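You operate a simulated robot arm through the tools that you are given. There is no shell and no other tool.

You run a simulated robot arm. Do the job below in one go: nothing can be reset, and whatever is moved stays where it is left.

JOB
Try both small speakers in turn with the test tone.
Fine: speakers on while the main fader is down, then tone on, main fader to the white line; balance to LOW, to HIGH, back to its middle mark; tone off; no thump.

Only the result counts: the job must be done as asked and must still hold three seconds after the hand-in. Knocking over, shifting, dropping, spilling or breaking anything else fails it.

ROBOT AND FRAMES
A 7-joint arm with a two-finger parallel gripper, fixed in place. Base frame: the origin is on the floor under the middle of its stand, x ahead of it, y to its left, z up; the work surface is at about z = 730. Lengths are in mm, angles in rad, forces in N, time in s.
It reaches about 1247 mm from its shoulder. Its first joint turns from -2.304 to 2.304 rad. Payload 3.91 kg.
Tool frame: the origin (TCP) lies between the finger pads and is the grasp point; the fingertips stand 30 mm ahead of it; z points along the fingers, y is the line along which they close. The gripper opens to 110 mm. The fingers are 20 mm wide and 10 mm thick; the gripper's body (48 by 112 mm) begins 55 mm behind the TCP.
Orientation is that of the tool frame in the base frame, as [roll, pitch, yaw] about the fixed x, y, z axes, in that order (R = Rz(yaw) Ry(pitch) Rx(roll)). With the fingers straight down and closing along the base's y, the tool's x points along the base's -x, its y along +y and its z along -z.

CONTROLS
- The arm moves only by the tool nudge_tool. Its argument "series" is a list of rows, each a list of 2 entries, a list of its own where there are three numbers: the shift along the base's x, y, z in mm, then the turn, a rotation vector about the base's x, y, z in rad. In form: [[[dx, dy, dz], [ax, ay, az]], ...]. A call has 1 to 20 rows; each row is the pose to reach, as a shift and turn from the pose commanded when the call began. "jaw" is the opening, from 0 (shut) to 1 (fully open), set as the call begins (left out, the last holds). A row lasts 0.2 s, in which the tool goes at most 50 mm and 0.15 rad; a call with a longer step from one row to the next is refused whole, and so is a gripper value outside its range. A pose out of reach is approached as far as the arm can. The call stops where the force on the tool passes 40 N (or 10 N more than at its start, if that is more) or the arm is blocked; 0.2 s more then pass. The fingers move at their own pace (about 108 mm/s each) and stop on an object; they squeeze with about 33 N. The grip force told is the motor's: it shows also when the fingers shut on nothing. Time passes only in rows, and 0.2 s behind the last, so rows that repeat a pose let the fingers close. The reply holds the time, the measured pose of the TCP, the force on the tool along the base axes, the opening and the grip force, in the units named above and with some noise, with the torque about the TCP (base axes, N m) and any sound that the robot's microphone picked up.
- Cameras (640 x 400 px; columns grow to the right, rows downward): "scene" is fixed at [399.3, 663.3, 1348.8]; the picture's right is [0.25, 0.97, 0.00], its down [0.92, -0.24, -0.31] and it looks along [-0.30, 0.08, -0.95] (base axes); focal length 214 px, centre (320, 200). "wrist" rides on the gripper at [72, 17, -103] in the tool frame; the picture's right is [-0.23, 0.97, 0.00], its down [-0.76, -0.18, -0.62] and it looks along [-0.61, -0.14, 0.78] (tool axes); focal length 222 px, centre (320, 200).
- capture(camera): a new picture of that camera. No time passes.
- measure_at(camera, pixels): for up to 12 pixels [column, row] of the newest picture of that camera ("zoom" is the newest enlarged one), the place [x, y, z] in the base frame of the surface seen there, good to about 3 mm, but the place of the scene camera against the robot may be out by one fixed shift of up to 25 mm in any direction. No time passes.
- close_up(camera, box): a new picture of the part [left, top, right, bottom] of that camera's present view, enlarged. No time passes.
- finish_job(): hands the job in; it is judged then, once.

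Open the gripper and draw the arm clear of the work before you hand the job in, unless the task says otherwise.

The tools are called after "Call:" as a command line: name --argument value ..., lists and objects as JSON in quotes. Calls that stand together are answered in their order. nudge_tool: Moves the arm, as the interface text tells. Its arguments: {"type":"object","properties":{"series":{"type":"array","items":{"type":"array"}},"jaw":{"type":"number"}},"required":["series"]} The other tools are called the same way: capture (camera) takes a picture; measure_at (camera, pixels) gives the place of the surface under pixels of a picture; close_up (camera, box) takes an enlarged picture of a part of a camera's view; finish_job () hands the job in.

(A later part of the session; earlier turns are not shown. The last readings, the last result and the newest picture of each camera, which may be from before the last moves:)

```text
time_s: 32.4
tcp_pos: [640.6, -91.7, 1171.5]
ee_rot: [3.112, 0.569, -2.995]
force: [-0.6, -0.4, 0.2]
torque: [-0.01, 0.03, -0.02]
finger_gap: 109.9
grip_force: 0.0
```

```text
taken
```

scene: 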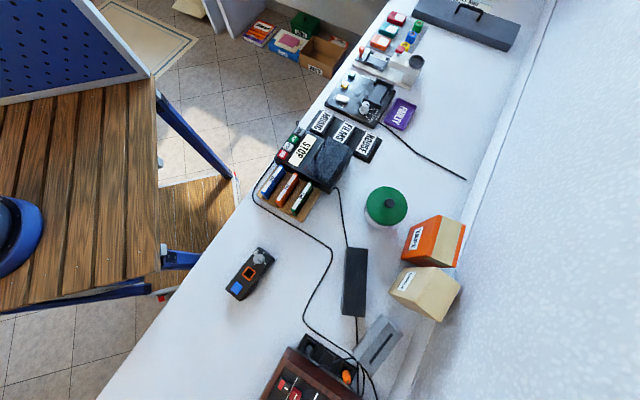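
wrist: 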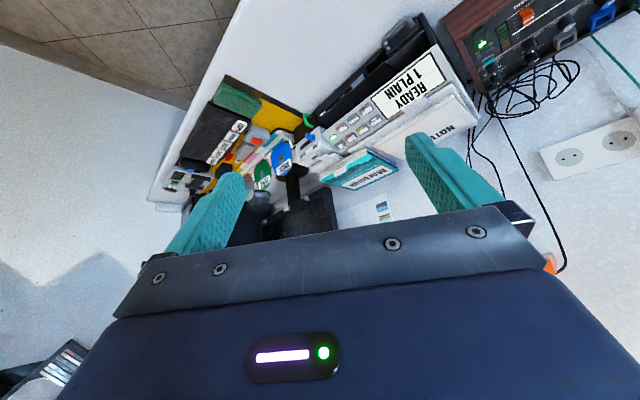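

Call:
close_up --camera "wrist" --box '[140, 60, 360, 240]'

Call:
close_up --camera "wrist" --box '[400, 0, 640, 200]'

```text
2.22 times, centred on (250, 150) of wrist
```

zoom: 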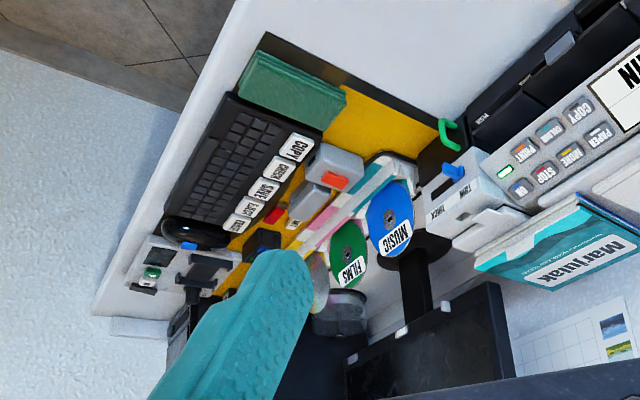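

```text
2.00 times, centred on (520, 100) of wrist
```

zoom: 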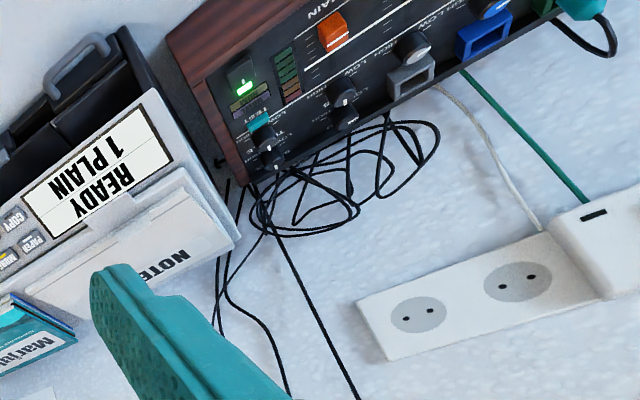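

I notice a small black bump on the mixer's right side at (222,160) in the zoom. I look closer at that corner and the gap.

Call:
close_up --camera "wrist" --box '[470, 30, 560, 130]'

Call:
close_up --camera "wrist" --box '[570, 60, 640, 160]'

Call:
measure_at --camera "wrist" --pixels '[[511, 80], [500, 60], [511, 40], [520, 75], [540, 60], [560, 100], [500, 110]]'

```text
4.00 times, centred on (515, 80) of wrist
```

zoom: 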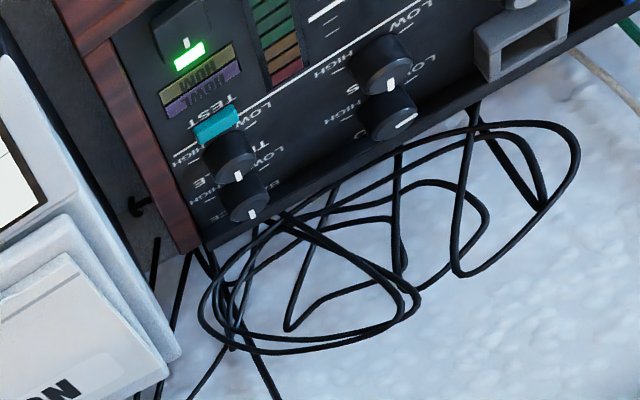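

```text
4.00 times, centred on (605, 110) of wrist
```

zoom: 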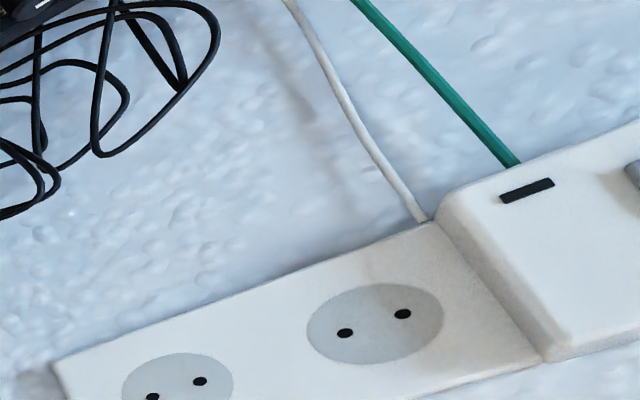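

```text
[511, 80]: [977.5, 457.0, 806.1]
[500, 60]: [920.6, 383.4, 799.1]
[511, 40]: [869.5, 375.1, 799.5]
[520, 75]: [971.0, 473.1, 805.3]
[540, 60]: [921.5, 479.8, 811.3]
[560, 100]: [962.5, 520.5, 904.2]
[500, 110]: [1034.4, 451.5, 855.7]
```

The green lead enters the white wall unit and a black one leaves it to the left. I trace the black cables near the strip and boxes in the scene view.

Call:
capture --camera "scene"

Call:
close_up --camera "scene" --box '[320, 230, 420, 400]'

Call:
close_up --camera "scene" --box '[240, 120, 370, 260]'

Call:
close_up --camera "scene" --box '[0, 60, 160, 240]'

```text
taken
```

scene: 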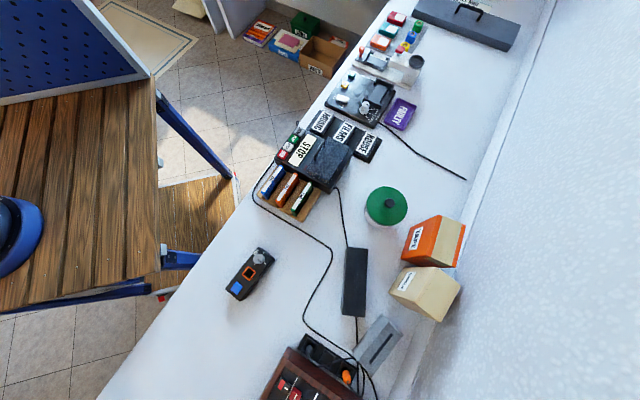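

```text
2.35 times, centred on (370, 315) of scene
```

zoom: 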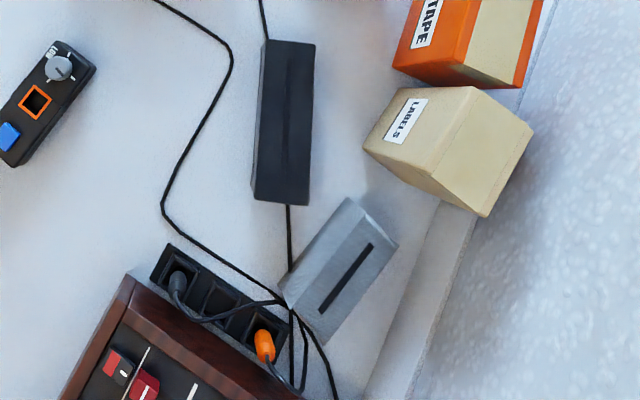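

```text
2.86 times, centred on (305, 190) of scene
```

zoom: 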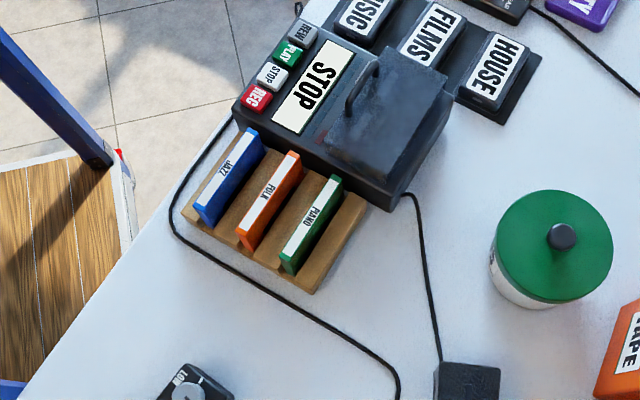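

```text
2.22 times, centred on (80, 150) of scene
```

zoom: 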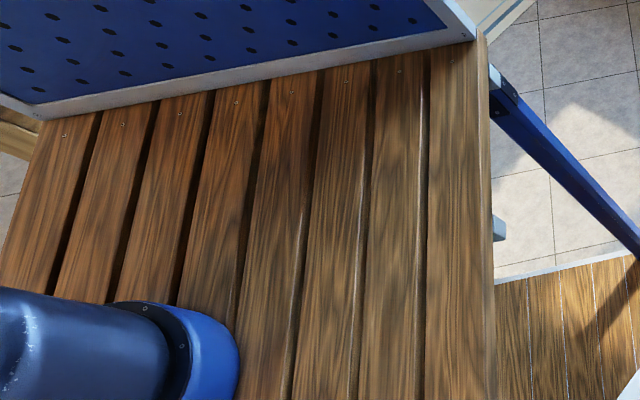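

No speaker switch there; the wall unit's grey rocker with its dark indicator is the likely speaker power switch (mic button being something else). First I go above the master section for an exact layout.

Call:
nudge_tool --series '[[[0, 40, 5], [-0.01, 0.1, 0]], [[0, 80, 10], [-0.03, 0.2, 0]], [[10, 120, 10], [-0.05, 0.3, 0]], [[20, 160, 10], [-0.06, 0.4, 0]], [[30, 200, 10], [-0.075, 0.5, 0]], [[40, 240, 10], [-0.085, 0.56, 0]], [[50, 280, 10], [-0.085, 0.56, 0]]]'

Call:
nudge_tool --series '[[[25, 25, -20], [0, 0, 0.1]], [[50, 50, -45], [0, 0, 0.2]], [[75, 75, -70], [0, 0, 0.3]], [[100, 100, -95], [0, 0, 0.4]], [[125, 125, -120], [0, 0, 0.5]], [[150, 150, -145], [0, 0, 0.6]], [[175, 170, -160], [0, 0, 0.6]], [[198, 190, -175], [0, 0, 0.6]]]'

Call:
capture --camera "wrist"

```text
time_s: 34.0
tcp_pos: [690.0, 189.3, 1182.8]
ee_rot: [3.114, 0.0, -2.993]
force: [-0.5, 0.4, 0.2]
torque: [-0.01, -0.01, 0.02]
finger_gap: 110.0
grip_force: 0.1
```

```text
time_s: 35.8
tcp_pos: [886.0, 380.5, 1008.4]
ee_rot: [3.112, 0.0, -2.392]
force: [0.1, -0.4, 1.2]
torque: [0.02, 0.0, -0.01]
finger_gap: 110.1
grip_force: 0.1
```

```text
taken
```

wrist: 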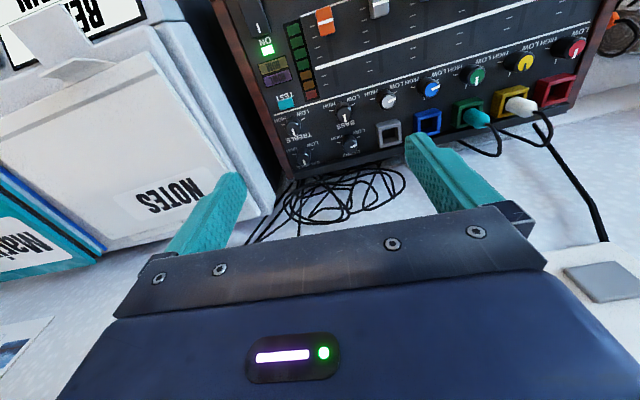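

A clear view of the master section at columns 220–380, rows 0–170. I enlarge it and measure points in the enlargement.

Call:
close_up --camera "wrist" --box '[220, 0, 420, 180]'

```text
2.22 times, centred on (320, 90) of wrist
```

zoom: 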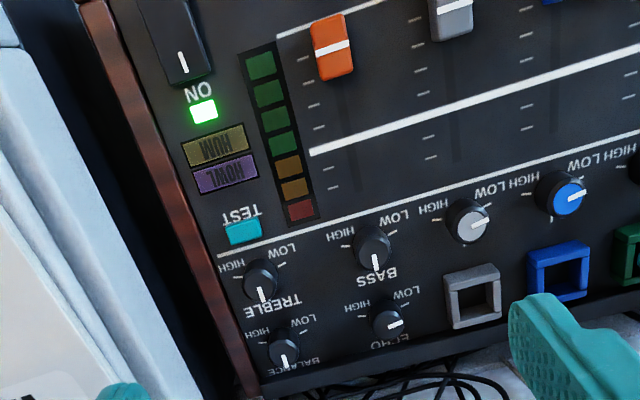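

Labels are readable: HUM, HOWL, TEST, TREBLE, BASS, BALANCE (at (284,350)), ECHO. I measure key features.

Call:
measure_at --camera "zoom" --pixels '[[335, 48], [335, 75], [312, 152], [630, 55], [245, 232], [284, 348], [262, 280], [388, 322], [306, 333], [258, 342], [204, 110], [250, 385]]'

Call:
measure_at --camera "zoom" --pixels '[[345, 100], [350, 130], [278, 40], [400, 10], [90, 20], [240, 375], [10, 100], [140, 290], [30, 350], [320, 380], [285, 338], [375, 245]]'

Call:
measure_at --camera "wrist" --pixels '[[600, 285], [340, 195], [480, 170], [420, 240], [560, 245], [270, 215], [620, 250], [600, 180]]'

```text
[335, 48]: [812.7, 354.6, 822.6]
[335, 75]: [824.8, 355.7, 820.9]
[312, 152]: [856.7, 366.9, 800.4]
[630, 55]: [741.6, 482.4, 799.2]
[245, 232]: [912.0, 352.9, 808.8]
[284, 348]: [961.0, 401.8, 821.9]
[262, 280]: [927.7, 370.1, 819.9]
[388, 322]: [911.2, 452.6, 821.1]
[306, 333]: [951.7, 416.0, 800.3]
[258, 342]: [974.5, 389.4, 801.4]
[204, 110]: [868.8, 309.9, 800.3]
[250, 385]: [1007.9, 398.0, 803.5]
```

```text
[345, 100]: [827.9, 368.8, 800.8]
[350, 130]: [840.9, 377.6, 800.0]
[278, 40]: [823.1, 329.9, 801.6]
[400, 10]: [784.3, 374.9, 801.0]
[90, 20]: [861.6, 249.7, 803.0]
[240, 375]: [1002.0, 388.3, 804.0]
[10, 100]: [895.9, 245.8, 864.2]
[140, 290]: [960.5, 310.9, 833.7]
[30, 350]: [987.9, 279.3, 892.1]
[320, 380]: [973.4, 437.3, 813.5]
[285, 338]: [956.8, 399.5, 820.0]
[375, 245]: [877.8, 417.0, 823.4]
```

```text
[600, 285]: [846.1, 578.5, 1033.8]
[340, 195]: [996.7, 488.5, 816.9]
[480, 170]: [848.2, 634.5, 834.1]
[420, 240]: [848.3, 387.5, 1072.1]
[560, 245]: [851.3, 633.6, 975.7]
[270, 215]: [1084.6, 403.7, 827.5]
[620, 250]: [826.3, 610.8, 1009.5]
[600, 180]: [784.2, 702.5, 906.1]
```

The geometry is consistent: the mixer axis is at 45°, white line at n=(x+y)/√2≈865, MAIN mark at n≈825, thin line ≈817. I compare the MAIN cap with the other faders to be sure it is fully down.

Call:
measure_at --camera "zoom" --pixels '[[320, 52], [334, 47], [349, 43], [440, 12], [455, 8], [468, 5], [330, 18], [338, 77], [455, 38], [420, 70], [350, 165], [340, 170]]'

Call:
close_up --camera "wrist" --box '[290, 0, 410, 100]'

```text
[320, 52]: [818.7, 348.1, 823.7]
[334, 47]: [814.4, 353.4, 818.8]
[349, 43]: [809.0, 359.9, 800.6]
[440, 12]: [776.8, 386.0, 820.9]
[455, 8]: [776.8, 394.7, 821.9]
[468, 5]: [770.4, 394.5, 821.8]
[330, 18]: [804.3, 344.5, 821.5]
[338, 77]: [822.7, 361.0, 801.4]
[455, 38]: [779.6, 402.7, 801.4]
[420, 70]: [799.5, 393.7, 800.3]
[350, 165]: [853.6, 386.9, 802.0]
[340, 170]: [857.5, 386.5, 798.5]
```

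```text
4.00 times, centred on (350, 50) of wrist
```

zoom: 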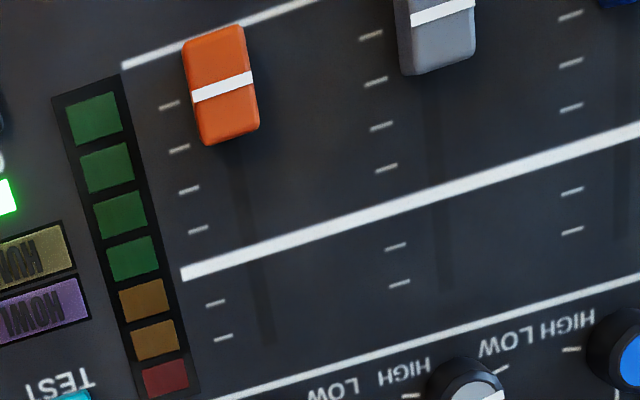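

MAIN and the grey channel marks sit at the same n≈825, so the main fader is fully down. Now I close the fingers, square up the tool to the mixer axis (45°), and back off to prepare for the wall switch.

Call:
nudge_tool --series '[[[-30, 22, 25], [-0.022, -0.02, 0.036]], [[-60, 44, 45], [-0.022, -0.02, 0.036]], [[-90, 66, 65], [-0.022, -0.02, 0.036]], [[-120, 88, 80], [-0.022, -0.02, 0.036]], [[-146, 110, 92], [-0.022, -0.02, 0.036]]]' --jaw 0

Call:
nudge_tool --series '[[[0, 0, 0], [0.095, -0.095, 0]], [[0, 0, 0], [0.19, -0.19, 0]], [[0, 0, 0], [0.285, -0.285, 0]], [[0, 0, 0], [0.38, -0.38, 0]], [[0, 0, 0], [0.475, -0.475, 0]], [[0, 0, 0], [0.57, -0.57, 0]], [[0, 0, 0], [0.665, -0.665, 0]], [[0, 0, 0], [0.76, -0.76, 0]], [[0, 0, 0], [0.85, -0.85, 0]]]'

Call:
capture --camera "wrist"

```text
time_s: 37.0
tcp_pos: [740.5, 487.8, 1098.4]
ee_rot: [-3.139, 0.0, -2.358]
force: [0.1, 0.1, -0.5]
torque: [0.05, 0.01, 0.03]
finger_gap: 0.1
grip_force: 33.2
```

```text
time_s: 39.0
tcp_pos: [744.4, 487.9, 1099.4]
ee_rot: [3.138, 1.203, -2.358]
force: [0.1, 0.1, -0.1]
torque: [-0.07, 0.0, 0.01]
finger_gap: 0.1
grip_force: 32.8
```

```text
taken
```

wrist: 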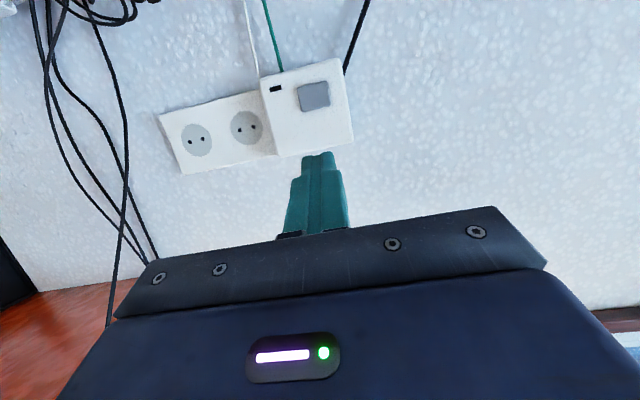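

The wall unit is clearly in view with the grey button at (314,95). I enlarge it and measure the button and box faces.

Call:
close_up --camera "wrist" --box '[240, 50, 380, 170]'

Call:
measure_at --camera "wrist" --pixels '[[314, 95], [302, 86], [328, 84], [303, 107], [328, 105], [290, 100], [340, 120], [275, 88], [268, 82], [350, 65], [320, 165], [308, 160]]'

```text
3.33 times, centred on (310, 110) of wrist
```

zoom: 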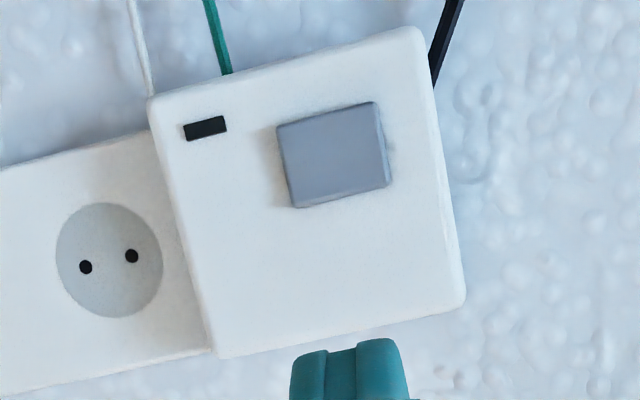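

```text
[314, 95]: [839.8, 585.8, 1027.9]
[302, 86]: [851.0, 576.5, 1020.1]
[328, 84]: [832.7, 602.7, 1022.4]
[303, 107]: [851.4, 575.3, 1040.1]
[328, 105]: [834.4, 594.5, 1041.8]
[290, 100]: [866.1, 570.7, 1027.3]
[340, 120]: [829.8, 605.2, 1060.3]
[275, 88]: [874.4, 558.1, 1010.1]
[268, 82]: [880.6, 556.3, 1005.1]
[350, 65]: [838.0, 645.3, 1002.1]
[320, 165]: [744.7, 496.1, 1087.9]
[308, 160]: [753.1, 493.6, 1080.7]
```

The button is a 26 mm square, front at n≈1008, centre u≈−180, z≈1031. I level the fingers, and line the closed tips up with the button about 50 mm short of it.

Call:
nudge_tool --series '[[[4, 5, -20], [0.1, -0.1, 0]], [[9, 11, -45], [0.2, -0.2, 0]], [[19, 21, -66], [0.212, -0.212, 0]], [[29, 31, -66], [0.212, -0.212, 0]], [[40, 42, -66], [0.212, -0.212, 0]]]'

Call:
capture --camera "wrist"

```text
time_s: 40.2
tcp_pos: [783.9, 531.4, 1033.1]
ee_rot: [3.129, 1.503, -2.369]
force: [0.4, 0.7, 0.1]
torque: [0.01, 0.03, 0.01]
finger_gap: 0.0
grip_force: 32.4
```

```text
taken
```

wrist: 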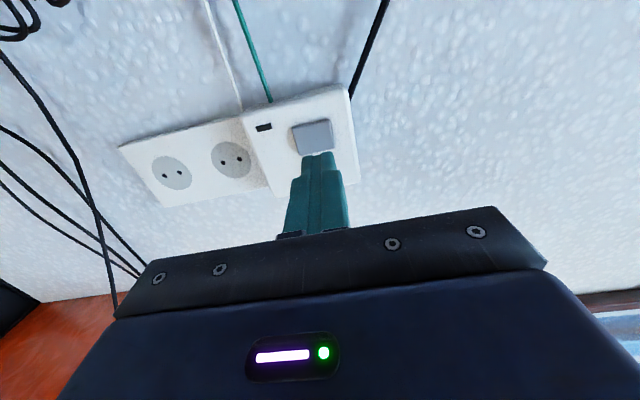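

The tips are lined up below the button in view. I move forward 42 mm, then creep until contact.

Call:
nudge_tool --series '[[[10, 10, 0], [0, 0, 0]], [[20, 20, 0], [0, 0, 0]], [[27, 27, 0], [0, 0, 0]], [[30, 30, 0], [0, 0, 0]]]'

Call:
capture --camera "wrist"

```text
time_s: 41.2
tcp_pos: [813.8, 559.3, 1032.7]
ee_rot: [3.133, 1.5, -2.365]
force: [-0.2, 0.3, -0.1]
torque: [-0.01, -0.03, 0.02]
finger_gap: 0.2
grip_force: 32.8
```

```text
taken
```

wrist: 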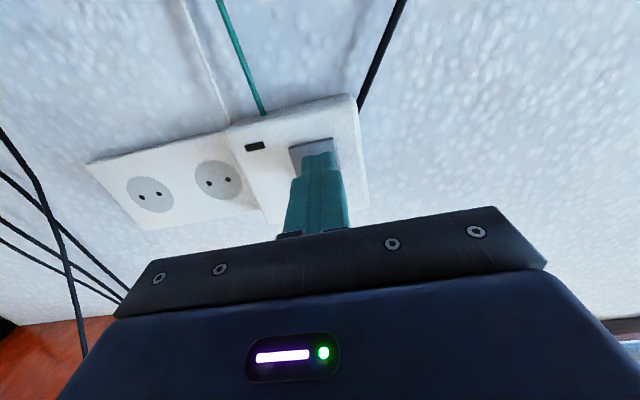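

Tips are right in front of the button (n≈1001 vs 1008). I press in small steps.

Call:
nudge_tool --series '[[[2.8, 2.8, 0], [0, 0, 0]], [[4.2, 4.2, 0], [0, 0, 0]], [[5.6, 5.6, 0], [0, 0, 0]], [[7, 7, 0], [0, 0, 0]]]'

```text
time_s: 42.2
tcp_pos: [822.0, 566.9, 1031.0]
ee_rot: [3.121, 1.5, -2.378]
force: [-2.2, -1.8, -0.2]
torque: [-0.03, -0.03, -0.04]
finger_gap: 0.1
grip_force: 32.9
heard: click
```

A click was heard with about 3 N. I retract straight back and look at the indicator.

Call:
nudge_tool --series '[[[-7, -7, 0], [0, 0, 0]], [[-20, -20, 0], [0, 0, 0]], [[-40, -40, 0], [0, 0, 0]], [[-65, -65, 0], [0, 0, 0]]]'

Call:
capture --camera "wrist"

Call:
close_up --camera "wrist" --box '[100, 40, 380, 220]'

```text
time_s: 43.2
tcp_pos: [756.5, 502.1, 1034.4]
ee_rot: [3.13, 1.504, -2.368]
force: [0.1, -0.1, -0.3]
torque: [0.0, 0.0, 0.02]
finger_gap: 0.1
grip_force: 33.7
```

```text
taken
```

wrist: 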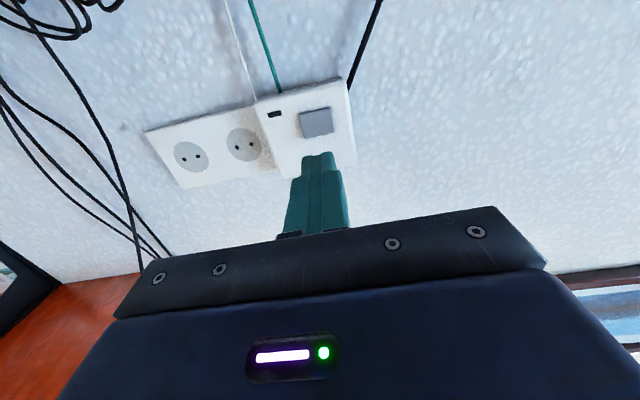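

```text
2.22 times, centred on (240, 130) of wrist
```

zoom: 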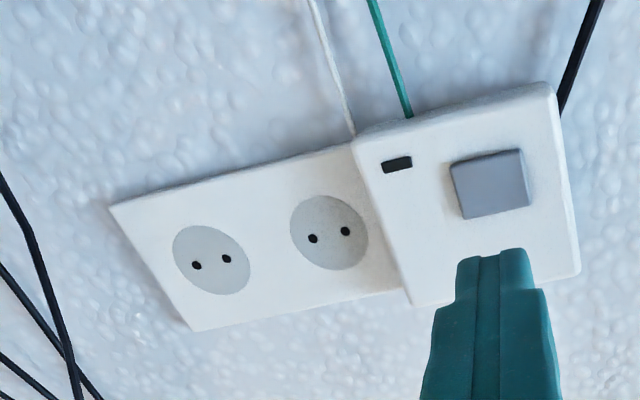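

The unit's indicator is still dark after the click. I check the mixer panel and then the speakers for changes.

Call:
nudge_tool --series '[[[-10, -15, 20], [-0.09, 0.09, 0]], [[-20, -35, 40], [-0.18, 0.18, 0]], [[-30, -55, 60], [-0.27, 0.27, 0]], [[-40, -80, 80], [-0.36, 0.36, 0]], [[-50, -110, 100], [-0.45, 0.45, 0]], [[-55, -140, 120], [-0.54, 0.54, 0]]]'

Call:
capture --camera "wrist"

Call:
close_up --camera "wrist" --box '[150, 0, 450, 190]'

```text
time_s: 44.6
tcp_pos: [700.3, 362.3, 1154.4]
ee_rot: [-3.141, 0.734, -2.357]
force: [0.3, -0.6, -0.5]
torque: [0.02, -0.03, 0.0]
finger_gap: 0.1
grip_force: 32.9
```

```text
taken
```

wrist: 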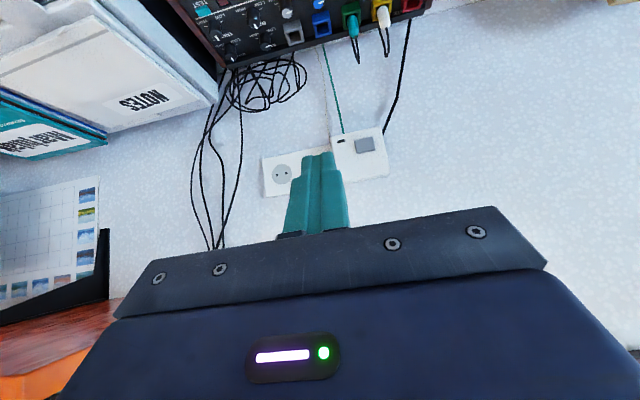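

```text
2.11 times, centred on (300, 95) of wrist
```

zoom: 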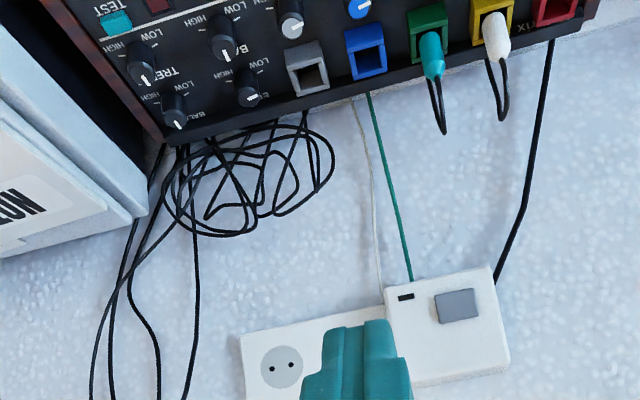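

The wall unit is still dark and I can't see the ON lamp from here. I go check the speaker's indicator on the shelf.

Call:
nudge_tool --series '[[[0, -35, 25], [0, 0, -0.1]], [[0, -70, 50], [0, 0, -0.2]], [[0, -105, 75], [0, 0, -0.3]], [[0, -140, 100], [0, 0, -0.4]], [[0, -175, 125], [0, 0, -0.5]], [[0, -200, 150], [0, 0, -0.5]]]' --jaw 0.9

Call:
nudge_tool --series '[[[10, -10, 10], [0.03, -0.11, 0]], [[20, -20, 20], [0.06, -0.22, 0]], [[30, -30, 30], [0.09, -0.33, 0]], [[50, -40, 40], [0.12, -0.43, 0]]]'

Call:
capture --camera "wrist"

Call:
close_up --camera "wrist" --box '[180, 60, 420, 240]'

```text
time_s: 46.0
tcp_pos: [699.6, 162.3, 1302.5]
ee_rot: [-3.141, 0.735, -2.86]
force: [-0.2, 0.8, 0.6]
torque: [0.0, -0.01, -0.03]
finger_gap: 99.4
grip_force: 0.1
```

```text
time_s: 47.0
tcp_pos: [751.1, 120.6, 1341.2]
ee_rot: [-3.131, 1.186, -2.85]
force: [0.2, 0.0, -0.3]
torque: [0.0, 0.02, 0.03]
finger_gap: 98.8
grip_force: 0.1
```

```text
taken
```

wrist: 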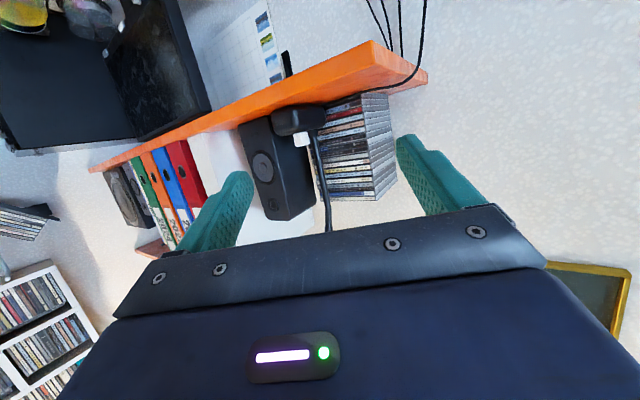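

```text
2.22 times, centred on (300, 150) of wrist
```

zoom: 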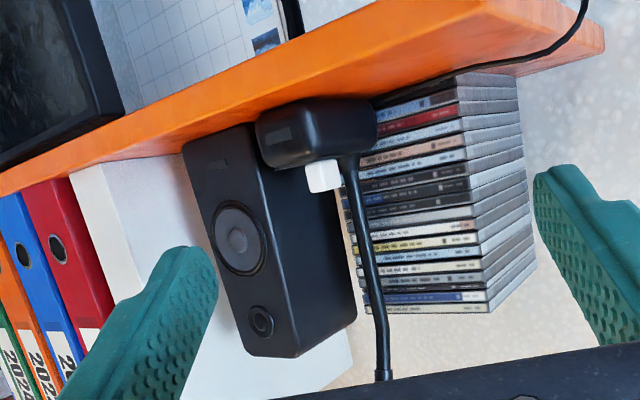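

No visible light on the speaker yet; I zoom further at its slit around (262,133).

Call:
close_up --camera "wrist" --box '[225, 90, 345, 190]'

Call:
close_up --camera "wrist" --box '[80, 130, 220, 260]'

```text
4.00 times, centred on (285, 140) of wrist
```

zoom: 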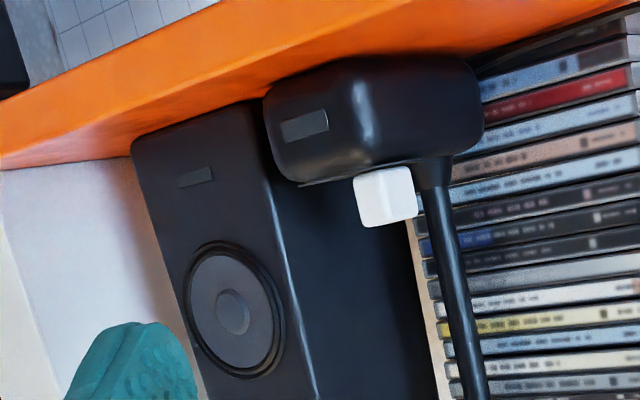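

```text
3.08 times, centred on (150, 195) of wrist
```

zoom: 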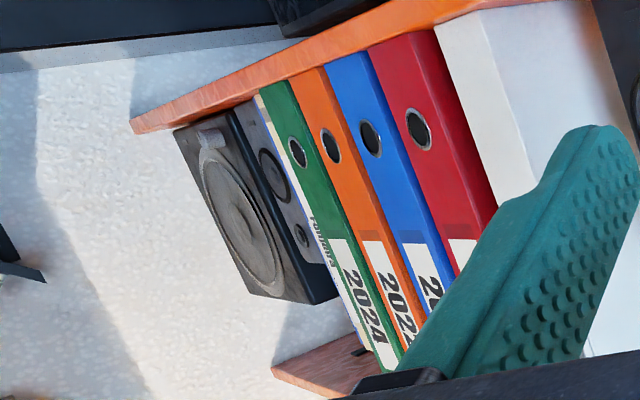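

No light on either small speaker. I go back to check whether the wall button stayed in and whether the mixer lamp changed.

Call:
nudge_tool --series '[[[-30, 30, -20], [-0.03, 0.11, 0]], [[-60, 60, -50], [-0.06, 0.22, 0]], [[-75, 95, -80], [-0.09, 0.33, 0]], [[-80, 130, -110], [-0.12, 0.43, 0]], [[-80, 165, -130], [-0.12, 0.43, 0]]]'

Call:
nudge_tool --series '[[[5, 35, -10], [0, 0, 0.12]], [[10, 70, -20], [0, 0, 0.24]], [[15, 105, -30], [0, 0, 0.36]], [[20, 130, -40], [0, 0, 0.48]], [[20, 150, -50], [0, 0, 0.5]]]'

Call:
capture --camera "wrist"

Call:
close_up --camera "wrist" --box '[180, 0, 480, 210]'

```text
refused: row 2 steps farther than a row can; nothing moved
```

```text
time_s: 48.2
tcp_pos: [771.6, 270.4, 1294.4]
ee_rot: [-3.129, 1.184, -2.349]
force: [0.3, 0.0, 1.2]
torque: [0.0, -0.01, -0.01]
finger_gap: 99.0
grip_force: 0.0
```

```text
taken
```

wrist: 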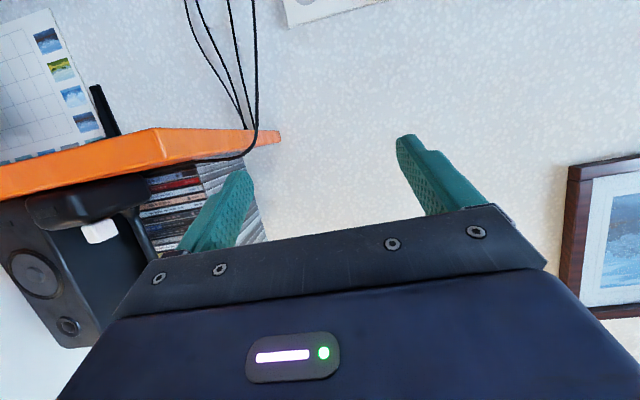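

```text
1.90 times, centred on (330, 105) of wrist
```

zoom: 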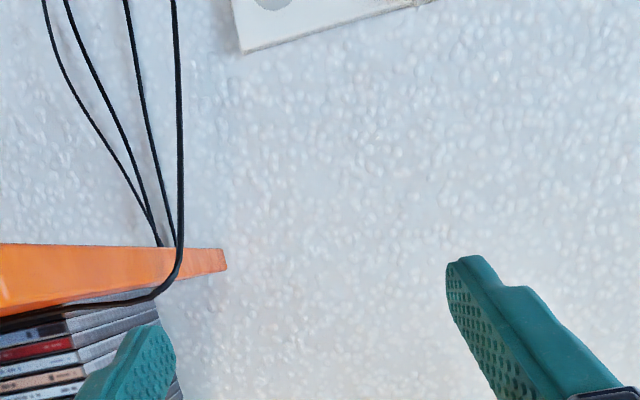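

The first move was refused and only the second ran; all is clear. I now move away from the shelf and down to view the wall unit again.

Call:
nudge_tool --series '[[[-30, 20, -10], [0, 0, 0]], [[-50, 55, -35], [0, 0, 0]], [[-60, 90, -65], [0, 0, 0]], [[-65, 125, -95], [0, 0, 0]], [[-65, 160, -125], [0, 0, 0]], [[-60, 195, -155], [0, 0, 0]], [[-60, 225, -187], [0, 0, 0]]]'

Call:
capture --camera "wrist"

Call:
close_up --camera "wrist" --box '[200, 40, 380, 190]'

```text
time_s: 49.8
tcp_pos: [706.7, 497.7, 1105.9]
ee_rot: [-3.126, 1.185, -2.346]
force: [0.3, -0.6, 0.4]
torque: [-0.03, 0.02, 0.01]
finger_gap: 99.1
grip_force: 0.0
```

```text
taken
```

wrist: 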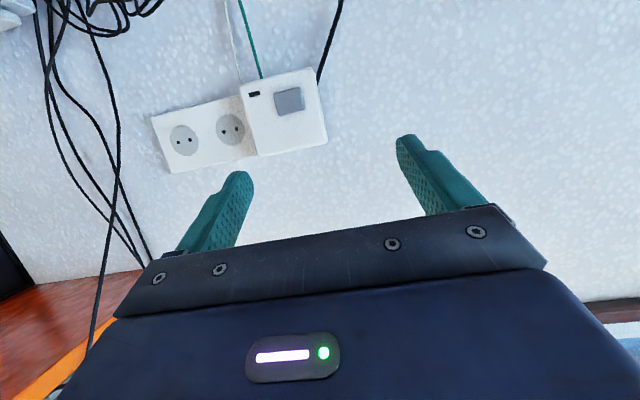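

```text
2.67 times, centred on (290, 115) of wrist
```

zoom: 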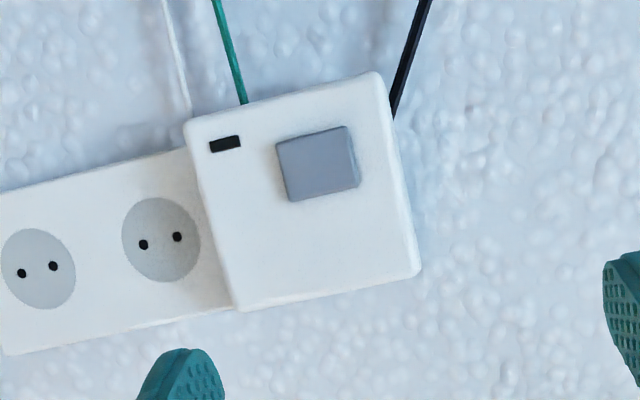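

Call:
measure_at --camera "zoom" --pixels '[[318, 165], [300, 150], [335, 150], [300, 185], [340, 178], [250, 200], [320, 250], [370, 230], [225, 145], [385, 180]]'

Call:
close_up --camera "wrist" --box '[235, 60, 325, 130]'

```text
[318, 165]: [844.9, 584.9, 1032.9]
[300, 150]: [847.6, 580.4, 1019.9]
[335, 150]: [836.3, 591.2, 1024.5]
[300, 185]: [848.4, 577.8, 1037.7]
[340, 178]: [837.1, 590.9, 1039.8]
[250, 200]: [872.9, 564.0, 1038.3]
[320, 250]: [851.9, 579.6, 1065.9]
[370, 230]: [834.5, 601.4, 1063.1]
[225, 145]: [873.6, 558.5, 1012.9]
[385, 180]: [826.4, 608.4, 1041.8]
```

```text
5.71 times, centred on (280, 95) of wrist
```

zoom: 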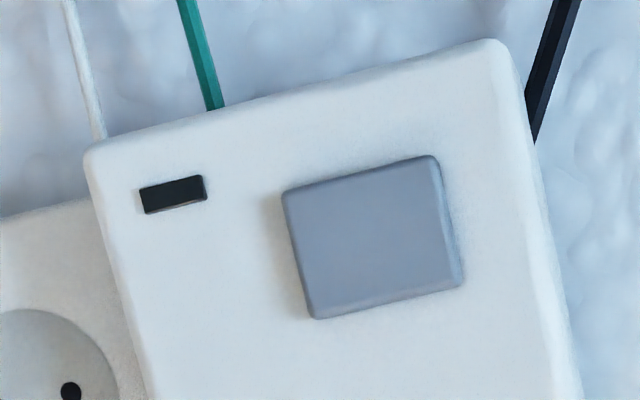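

The button seems about where it was, and the slit is dark. I check the mixer's lamps from above.

Call:
nudge_tool --series '[[[-10, -25, 10], [-0.09, 0.09, 0]], [[-15, -60, 15], [-0.18, 0.18, 0]], [[-15, -100, 15], [-0.27, 0.27, 0]], [[-5, -135, 10], [-0.36, 0.36, 0]], [[15, -160, 0], [-0.45, 0.45, 0]], [[40, -170, -10], [-0.54, 0.54, 0]], [[60, -170, -25], [-0.6, 0.6, 0]]]'

Call:
capture --camera "wrist"

```text
time_s: 51.4
tcp_pos: [770.8, 327.5, 1083.2]
ee_rot: [-3.135, 0.335, -2.353]
force: [-0.8, -0.2, 1.2]
torque: [0.02, -0.02, -0.01]
finger_gap: 98.9
grip_force: 0.1
```

```text
taken
```

wrist: 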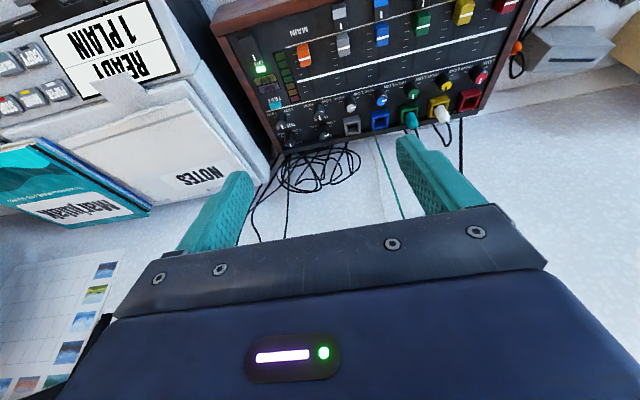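

Call:
close_up --camera "wrist" --box '[210, 0, 390, 160]'

Call:
close_up --camera "wrist" --box '[360, 0, 640, 170]'

```text
2.50 times, centred on (300, 80) of wrist
```

zoom: 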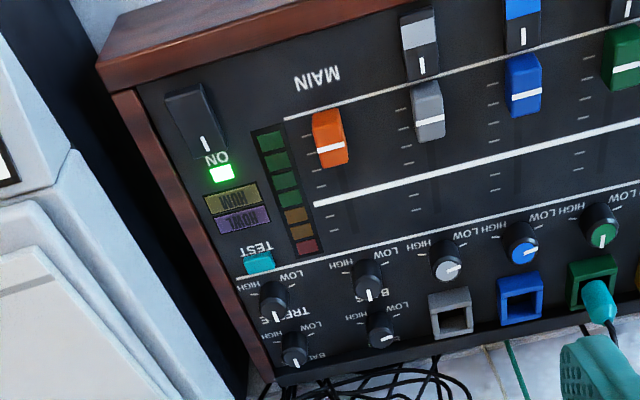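

```text
2.29 times, centred on (500, 85) of wrist
```

zoom: 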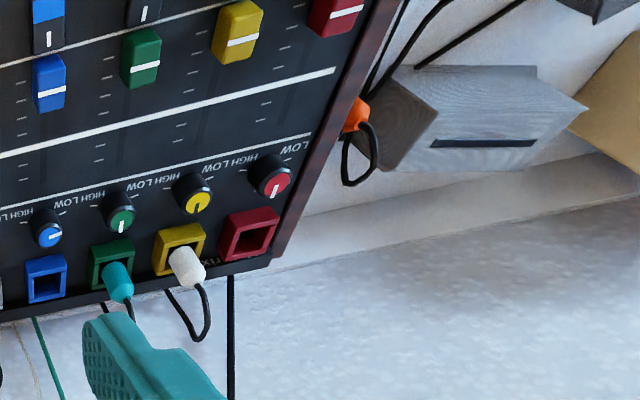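

The mixer shows only ON lit; nothing changed. Before deciding, I inspect the devices at the far right of the bench (the black dome and the small white unit with a green button seen earlier near the keyboard).

Call:
nudge_tool --series '[[[-30, -30, 20], [-0.06, 0.06, 0]], [[-60, -65, 40], [-0.12, 0.12, 0]], [[-80, -105, 60], [-0.18, 0.18, 0]], [[-90, -150, 60], [-0.24, 0.24, 0]], [[-90, -195, 60], [-0.24, 0.24, 0]], [[-90, -240, 60], [-0.24, 0.24, 0]], [[-80, -285, 60], [-0.24, 0.24, 0]], [[-60, -325, 60], [-0.24, 0.24, 0]]]'

Call:
nudge_tool --series '[[[20, -25, 0], [0, 0, -0.14]], [[40, -50, 0], [0, 0, -0.28]], [[60, -80, 0], [0, 0, -0.42]], [[80, -110, 0], [0, 0, -0.56]], [[95, -140, 0], [0, 0, -0.7]]]'

Call:
capture --camera "wrist"

```text
refused: row 2 steps farther than a row can; nothing moved
```

```text
time_s: 52.6
tcp_pos: [865.7, 190.5, 1080.3]
ee_rot: [-3.136, 0.337, -3.054]
force: [0.0, 0.5, 0.6]
torque: [-0.01, -0.01, -0.01]
finger_gap: 98.9
grip_force: 0.1
```

```text
taken
```

wrist: 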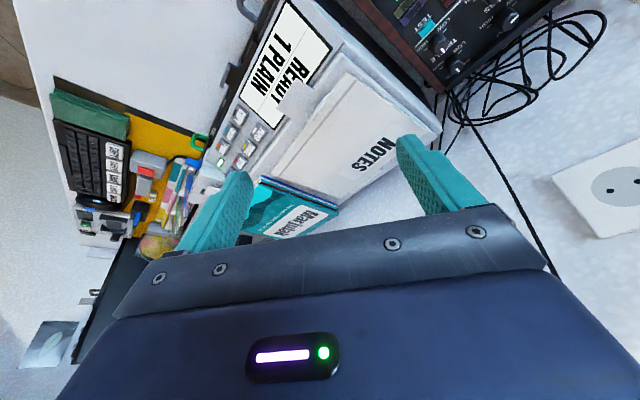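

The first of those calls was refused; the gripper is now near the shelf's front edge, so I back away toward the robot first.

Call:
nudge_tool --series '[[[-35, -25, 0], [0, 0, 0]], [[-70, -50, 0], [0, 0, 0]], [[-105, -80, 0], [0, 0, 0]], [[-140, -110, 0], [0, 0, 0]], [[-160, -145, 0], [0, 0, 0]], [[-170, -190, 0], [0, 0, 0]], [[-170, -235, 0], [0, 0, 0]], [[-160, -280, 0], [0, 0, 0]], [[-140, -320, 0], [0, 0, 0]]]'

Call:
capture --camera "wrist"

```text
time_s: 54.6
tcp_pos: [723.4, -132.2, 1083.7]
ee_rot: [-3.137, 0.336, -3.053]
force: [0.4, 0.1, -0.2]
torque: [-0.01, -0.03, -0.01]
finger_gap: 98.8
grip_force: 0.0
```

```text
taken
```

wrist: 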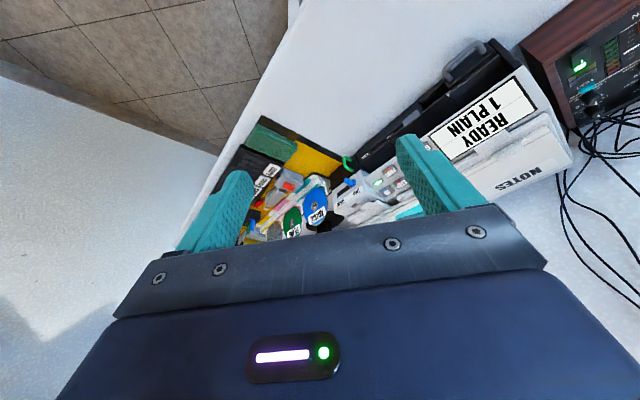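

The keyboard area is behind the left finger. I yaw a bit more to centre it.

Call:
nudge_tool --series '[[[10, -30, 0], [0, 0, -0.12]], [[20, -60, 0], [0, 0, -0.24]], [[30, -90, 0], [0, 0, -0.36]], [[40, -110, 0], [0, 0, -0.42]]]'

Call:
capture --camera "wrist"

Call:
close_up --camera "wrist" --box '[220, 60, 440, 230]'

```text
time_s: 55.6
tcp_pos: [765.5, -240.1, 1082.2]
ee_rot: [-3.136, 0.336, 2.81]
force: [-0.5, 0.0, 0.5]
torque: [-0.02, 0.02, 0.0]
finger_gap: 99.0
grip_force: 0.0
```

```text
taken
```

wrist: 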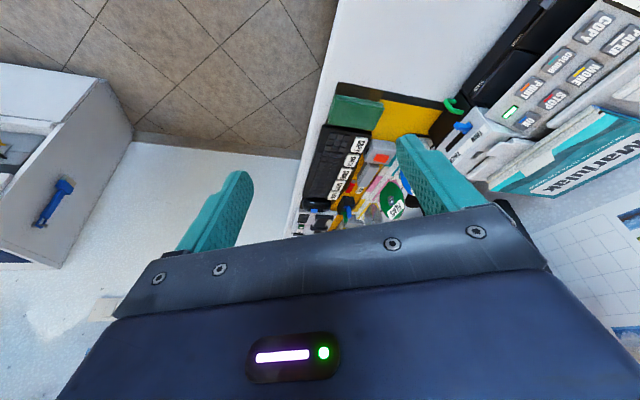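

```text
2.35 times, centred on (330, 145) of wrist
```

zoom: 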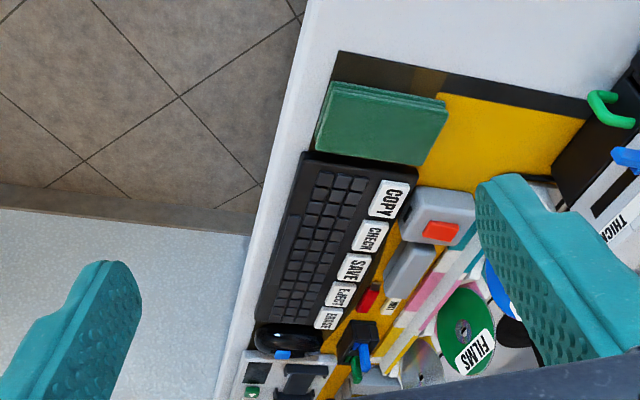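

Nothing about speakers here. I'll look at the shelf base (white button) from above and close by; first I rise and come back to the middle.

Call:
nudge_tool --series '[[[-20, 15, 35], [0, 0, 0.1]], [[-40, 30, 70], [0, 0, 0.2]], [[-55, 45, 110], [0, 0, 0.3]], [[-65, 65, 150], [0, 0, 0.42]], [[-70, 85, 190], [0, 0, 0.54]], [[-70, 105, 230], [0, 0, 0.66]], [[-70, 130, 265], [0, 0, 0.78]], [[-70, 155, 300], [0, 0, 0.9]], [[-65, 180, 325], [0, 0, 1.02]], [[-50, 205, 335], [0, 0, 1.1]]]'

```text
time_s: 57.8
tcp_pos: [714.1, -39.5, 1415.6]
ee_rot: [-3.135, 0.336, -2.37]
force: [0.0, 0.3, 0.2]
torque: [0.01, -0.01, 0.0]
finger_gap: 99.1
grip_force: 0.0
```

Now I move in front of the shelf at z≈1410, looking down on the base, staying clear of the stem and speaker.

Call:
nudge_tool --series '[[[35, 20, 0], [0.05, -0.05, 0]], [[70, 40, 0], [0.1, -0.1, 0]], [[105, 60, 0], [0.14, -0.14, 0]], [[140, 80, 0], [0.14, -0.14, 0]], [[170, 98, 0], [0.14, -0.14, 0]]]'

Call:
capture --camera "wrist"

```text
time_s: 59.0
tcp_pos: [888.0, 60.4, 1417.2]
ee_rot: [-3.138, 0.535, -2.375]
force: [-1.4, -0.2, 1.2]
torque: [0.01, -0.04, 0.02]
finger_gap: 99.0
grip_force: 0.1
```

```text
taken
```

wrist: 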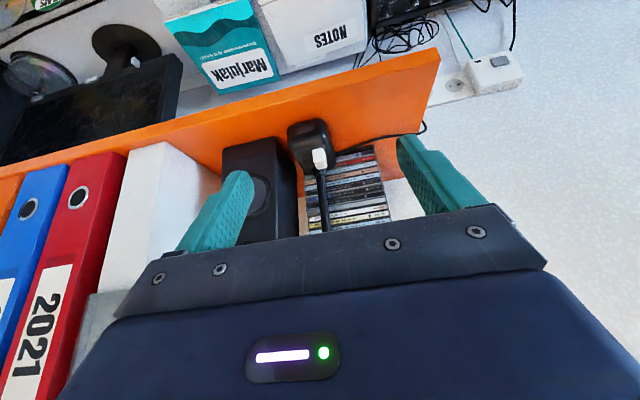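

Call:
close_up --camera "wrist" --box '[220, 100, 420, 230]'

Call:
close_up --camera "wrist" --box '[280, 110, 350, 180]'

Call:
close_up --camera "wrist" --box '[430, 30, 540, 110]'

```text
3.08 times, centred on (320, 165) of wrist
```

zoom: 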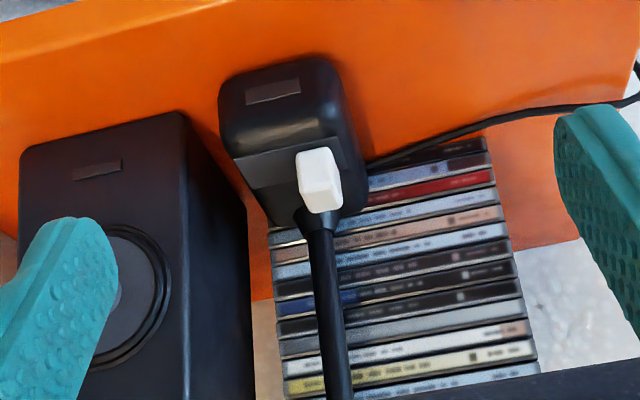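

```text
5.71 times, centred on (315, 145) of wrist
```

zoom: 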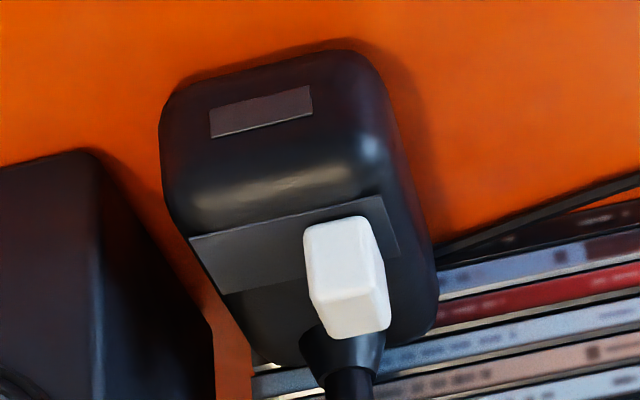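

```text
5.00 times, centred on (485, 70) of wrist
```

zoom: 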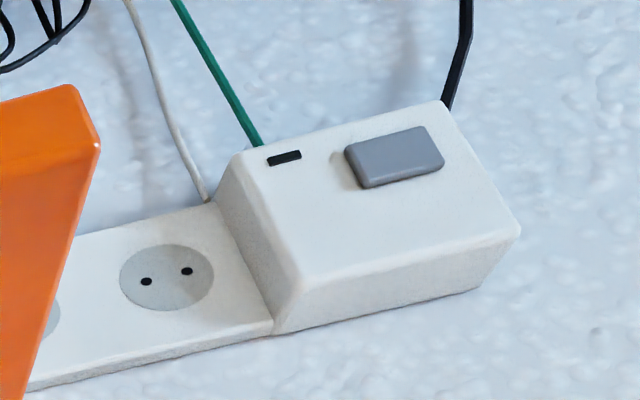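

The base is a microphone with a white slide switch, so the wall unit's button remains the speaker power candidate. I'll return to the mixer: first back away from the shelf and level the tool.

Call:
nudge_tool --series '[[[-40, 5, 0], [0, 0, 0]], [[-80, 12, 0], [0, 0, 0]], [[-120, 25, -5], [0, 0, 0]], [[-150, 50, -20], [-0.076, 0.076, 0]], [[-170, 80, -40], [-0.152, 0.152, 0]], [[-185, 110, -65], [-0.228, 0.228, 0]], [[-188, 140, -95], [-0.304, 0.304, 0]], [[-188, 170, -125], [-0.378, 0.378, 0]]]' --jaw 0

```text
time_s: 60.8
tcp_pos: [701.3, 229.1, 1293.7]
ee_rot: [-3.129, -0.002, -2.372]
force: [-0.3, -0.2, 1.0]
torque: [0.01, -0.03, -0.01]
finger_gap: 0.0
grip_force: 32.7
```

Tool is level. I go down in front of the mixer to z≈1000 (staying away from the shelf corner), then forward above the TEST button.

Call:
nudge_tool --series '[[[0, 0, -48], [0.009, 0.009, 0.016]], [[0, 0, -96], [0.009, 0.009, 0.016]], [[0, 0, -144], [0.009, 0.009, 0.016]], [[0, 0, -192], [0.009, 0.009, 0.016]], [[0, 0, -240], [0.009, 0.009, 0.016]], [[0, 0, -288], [0.009, 0.009, 0.016]], [[40, 23, -293], [0.009, 0.009, 0.016]], [[80, 47, -293], [0.009, 0.009, 0.016]], [[120, 70, -293], [0.009, 0.009, 0.016]], [[160, 93, -293], [0.009, 0.009, 0.016]], [[190, 110, -300], [0.009, 0.009, 0.016]], [[206.7, 120.2, -330], [0.009, 0.009, 0.016]], [[206.7, 120.2, -370], [0.009, 0.009, 0.016]]]'

Call:
capture --camera "wrist"

```text
time_s: 63.6
tcp_pos: [906.4, 354.1, 920.9]
ee_rot: [3.14, 0.0, -2.355]
force: [-0.7, -0.2, 0.5]
torque: [-0.03, -0.03, 0.04]
finger_gap: 0.0
grip_force: 33.1
```

```text
taken
```

wrist: 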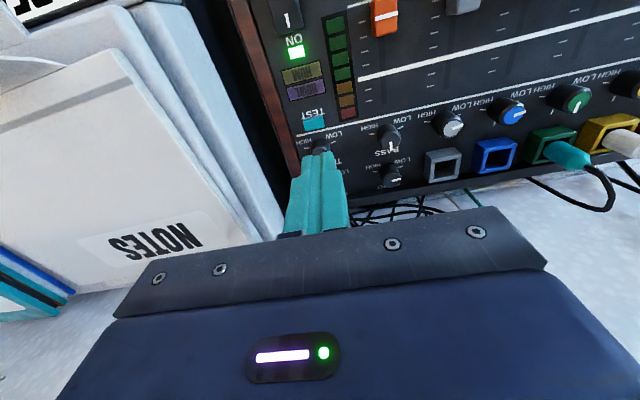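

The tips are above the knob row; TEST is at (313,123). I re-measure TEST, TREBLE and the fingertips from this closer view.

Call:
close_up --camera "wrist" --box '[260, 30, 400, 200]'

Call:
measure_at --camera "wrist" --pixels '[[313, 123], [308, 126], [318, 120], [319, 144], [385, 16], [372, 12], [390, 132], [395, 178], [320, 170], [365, 78], [310, 92], [290, 140]]'

```text
2.35 times, centred on (330, 115) of wrist
```

zoom: 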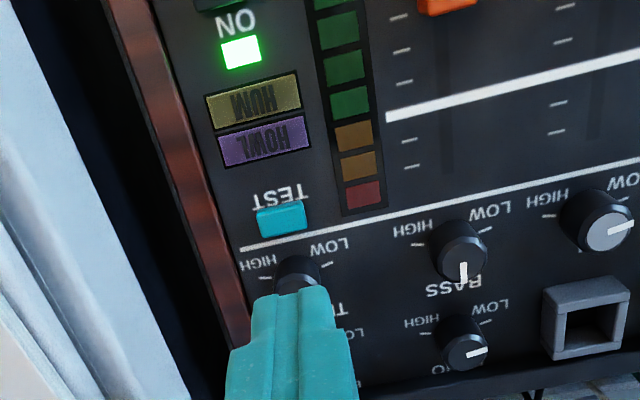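

```text
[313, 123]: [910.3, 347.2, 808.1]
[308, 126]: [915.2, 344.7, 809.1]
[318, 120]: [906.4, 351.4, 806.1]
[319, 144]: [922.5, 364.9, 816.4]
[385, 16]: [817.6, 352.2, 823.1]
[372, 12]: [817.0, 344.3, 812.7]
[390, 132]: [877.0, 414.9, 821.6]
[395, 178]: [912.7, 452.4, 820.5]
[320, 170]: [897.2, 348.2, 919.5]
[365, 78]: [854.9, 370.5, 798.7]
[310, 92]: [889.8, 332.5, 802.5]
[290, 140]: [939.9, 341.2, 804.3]
```

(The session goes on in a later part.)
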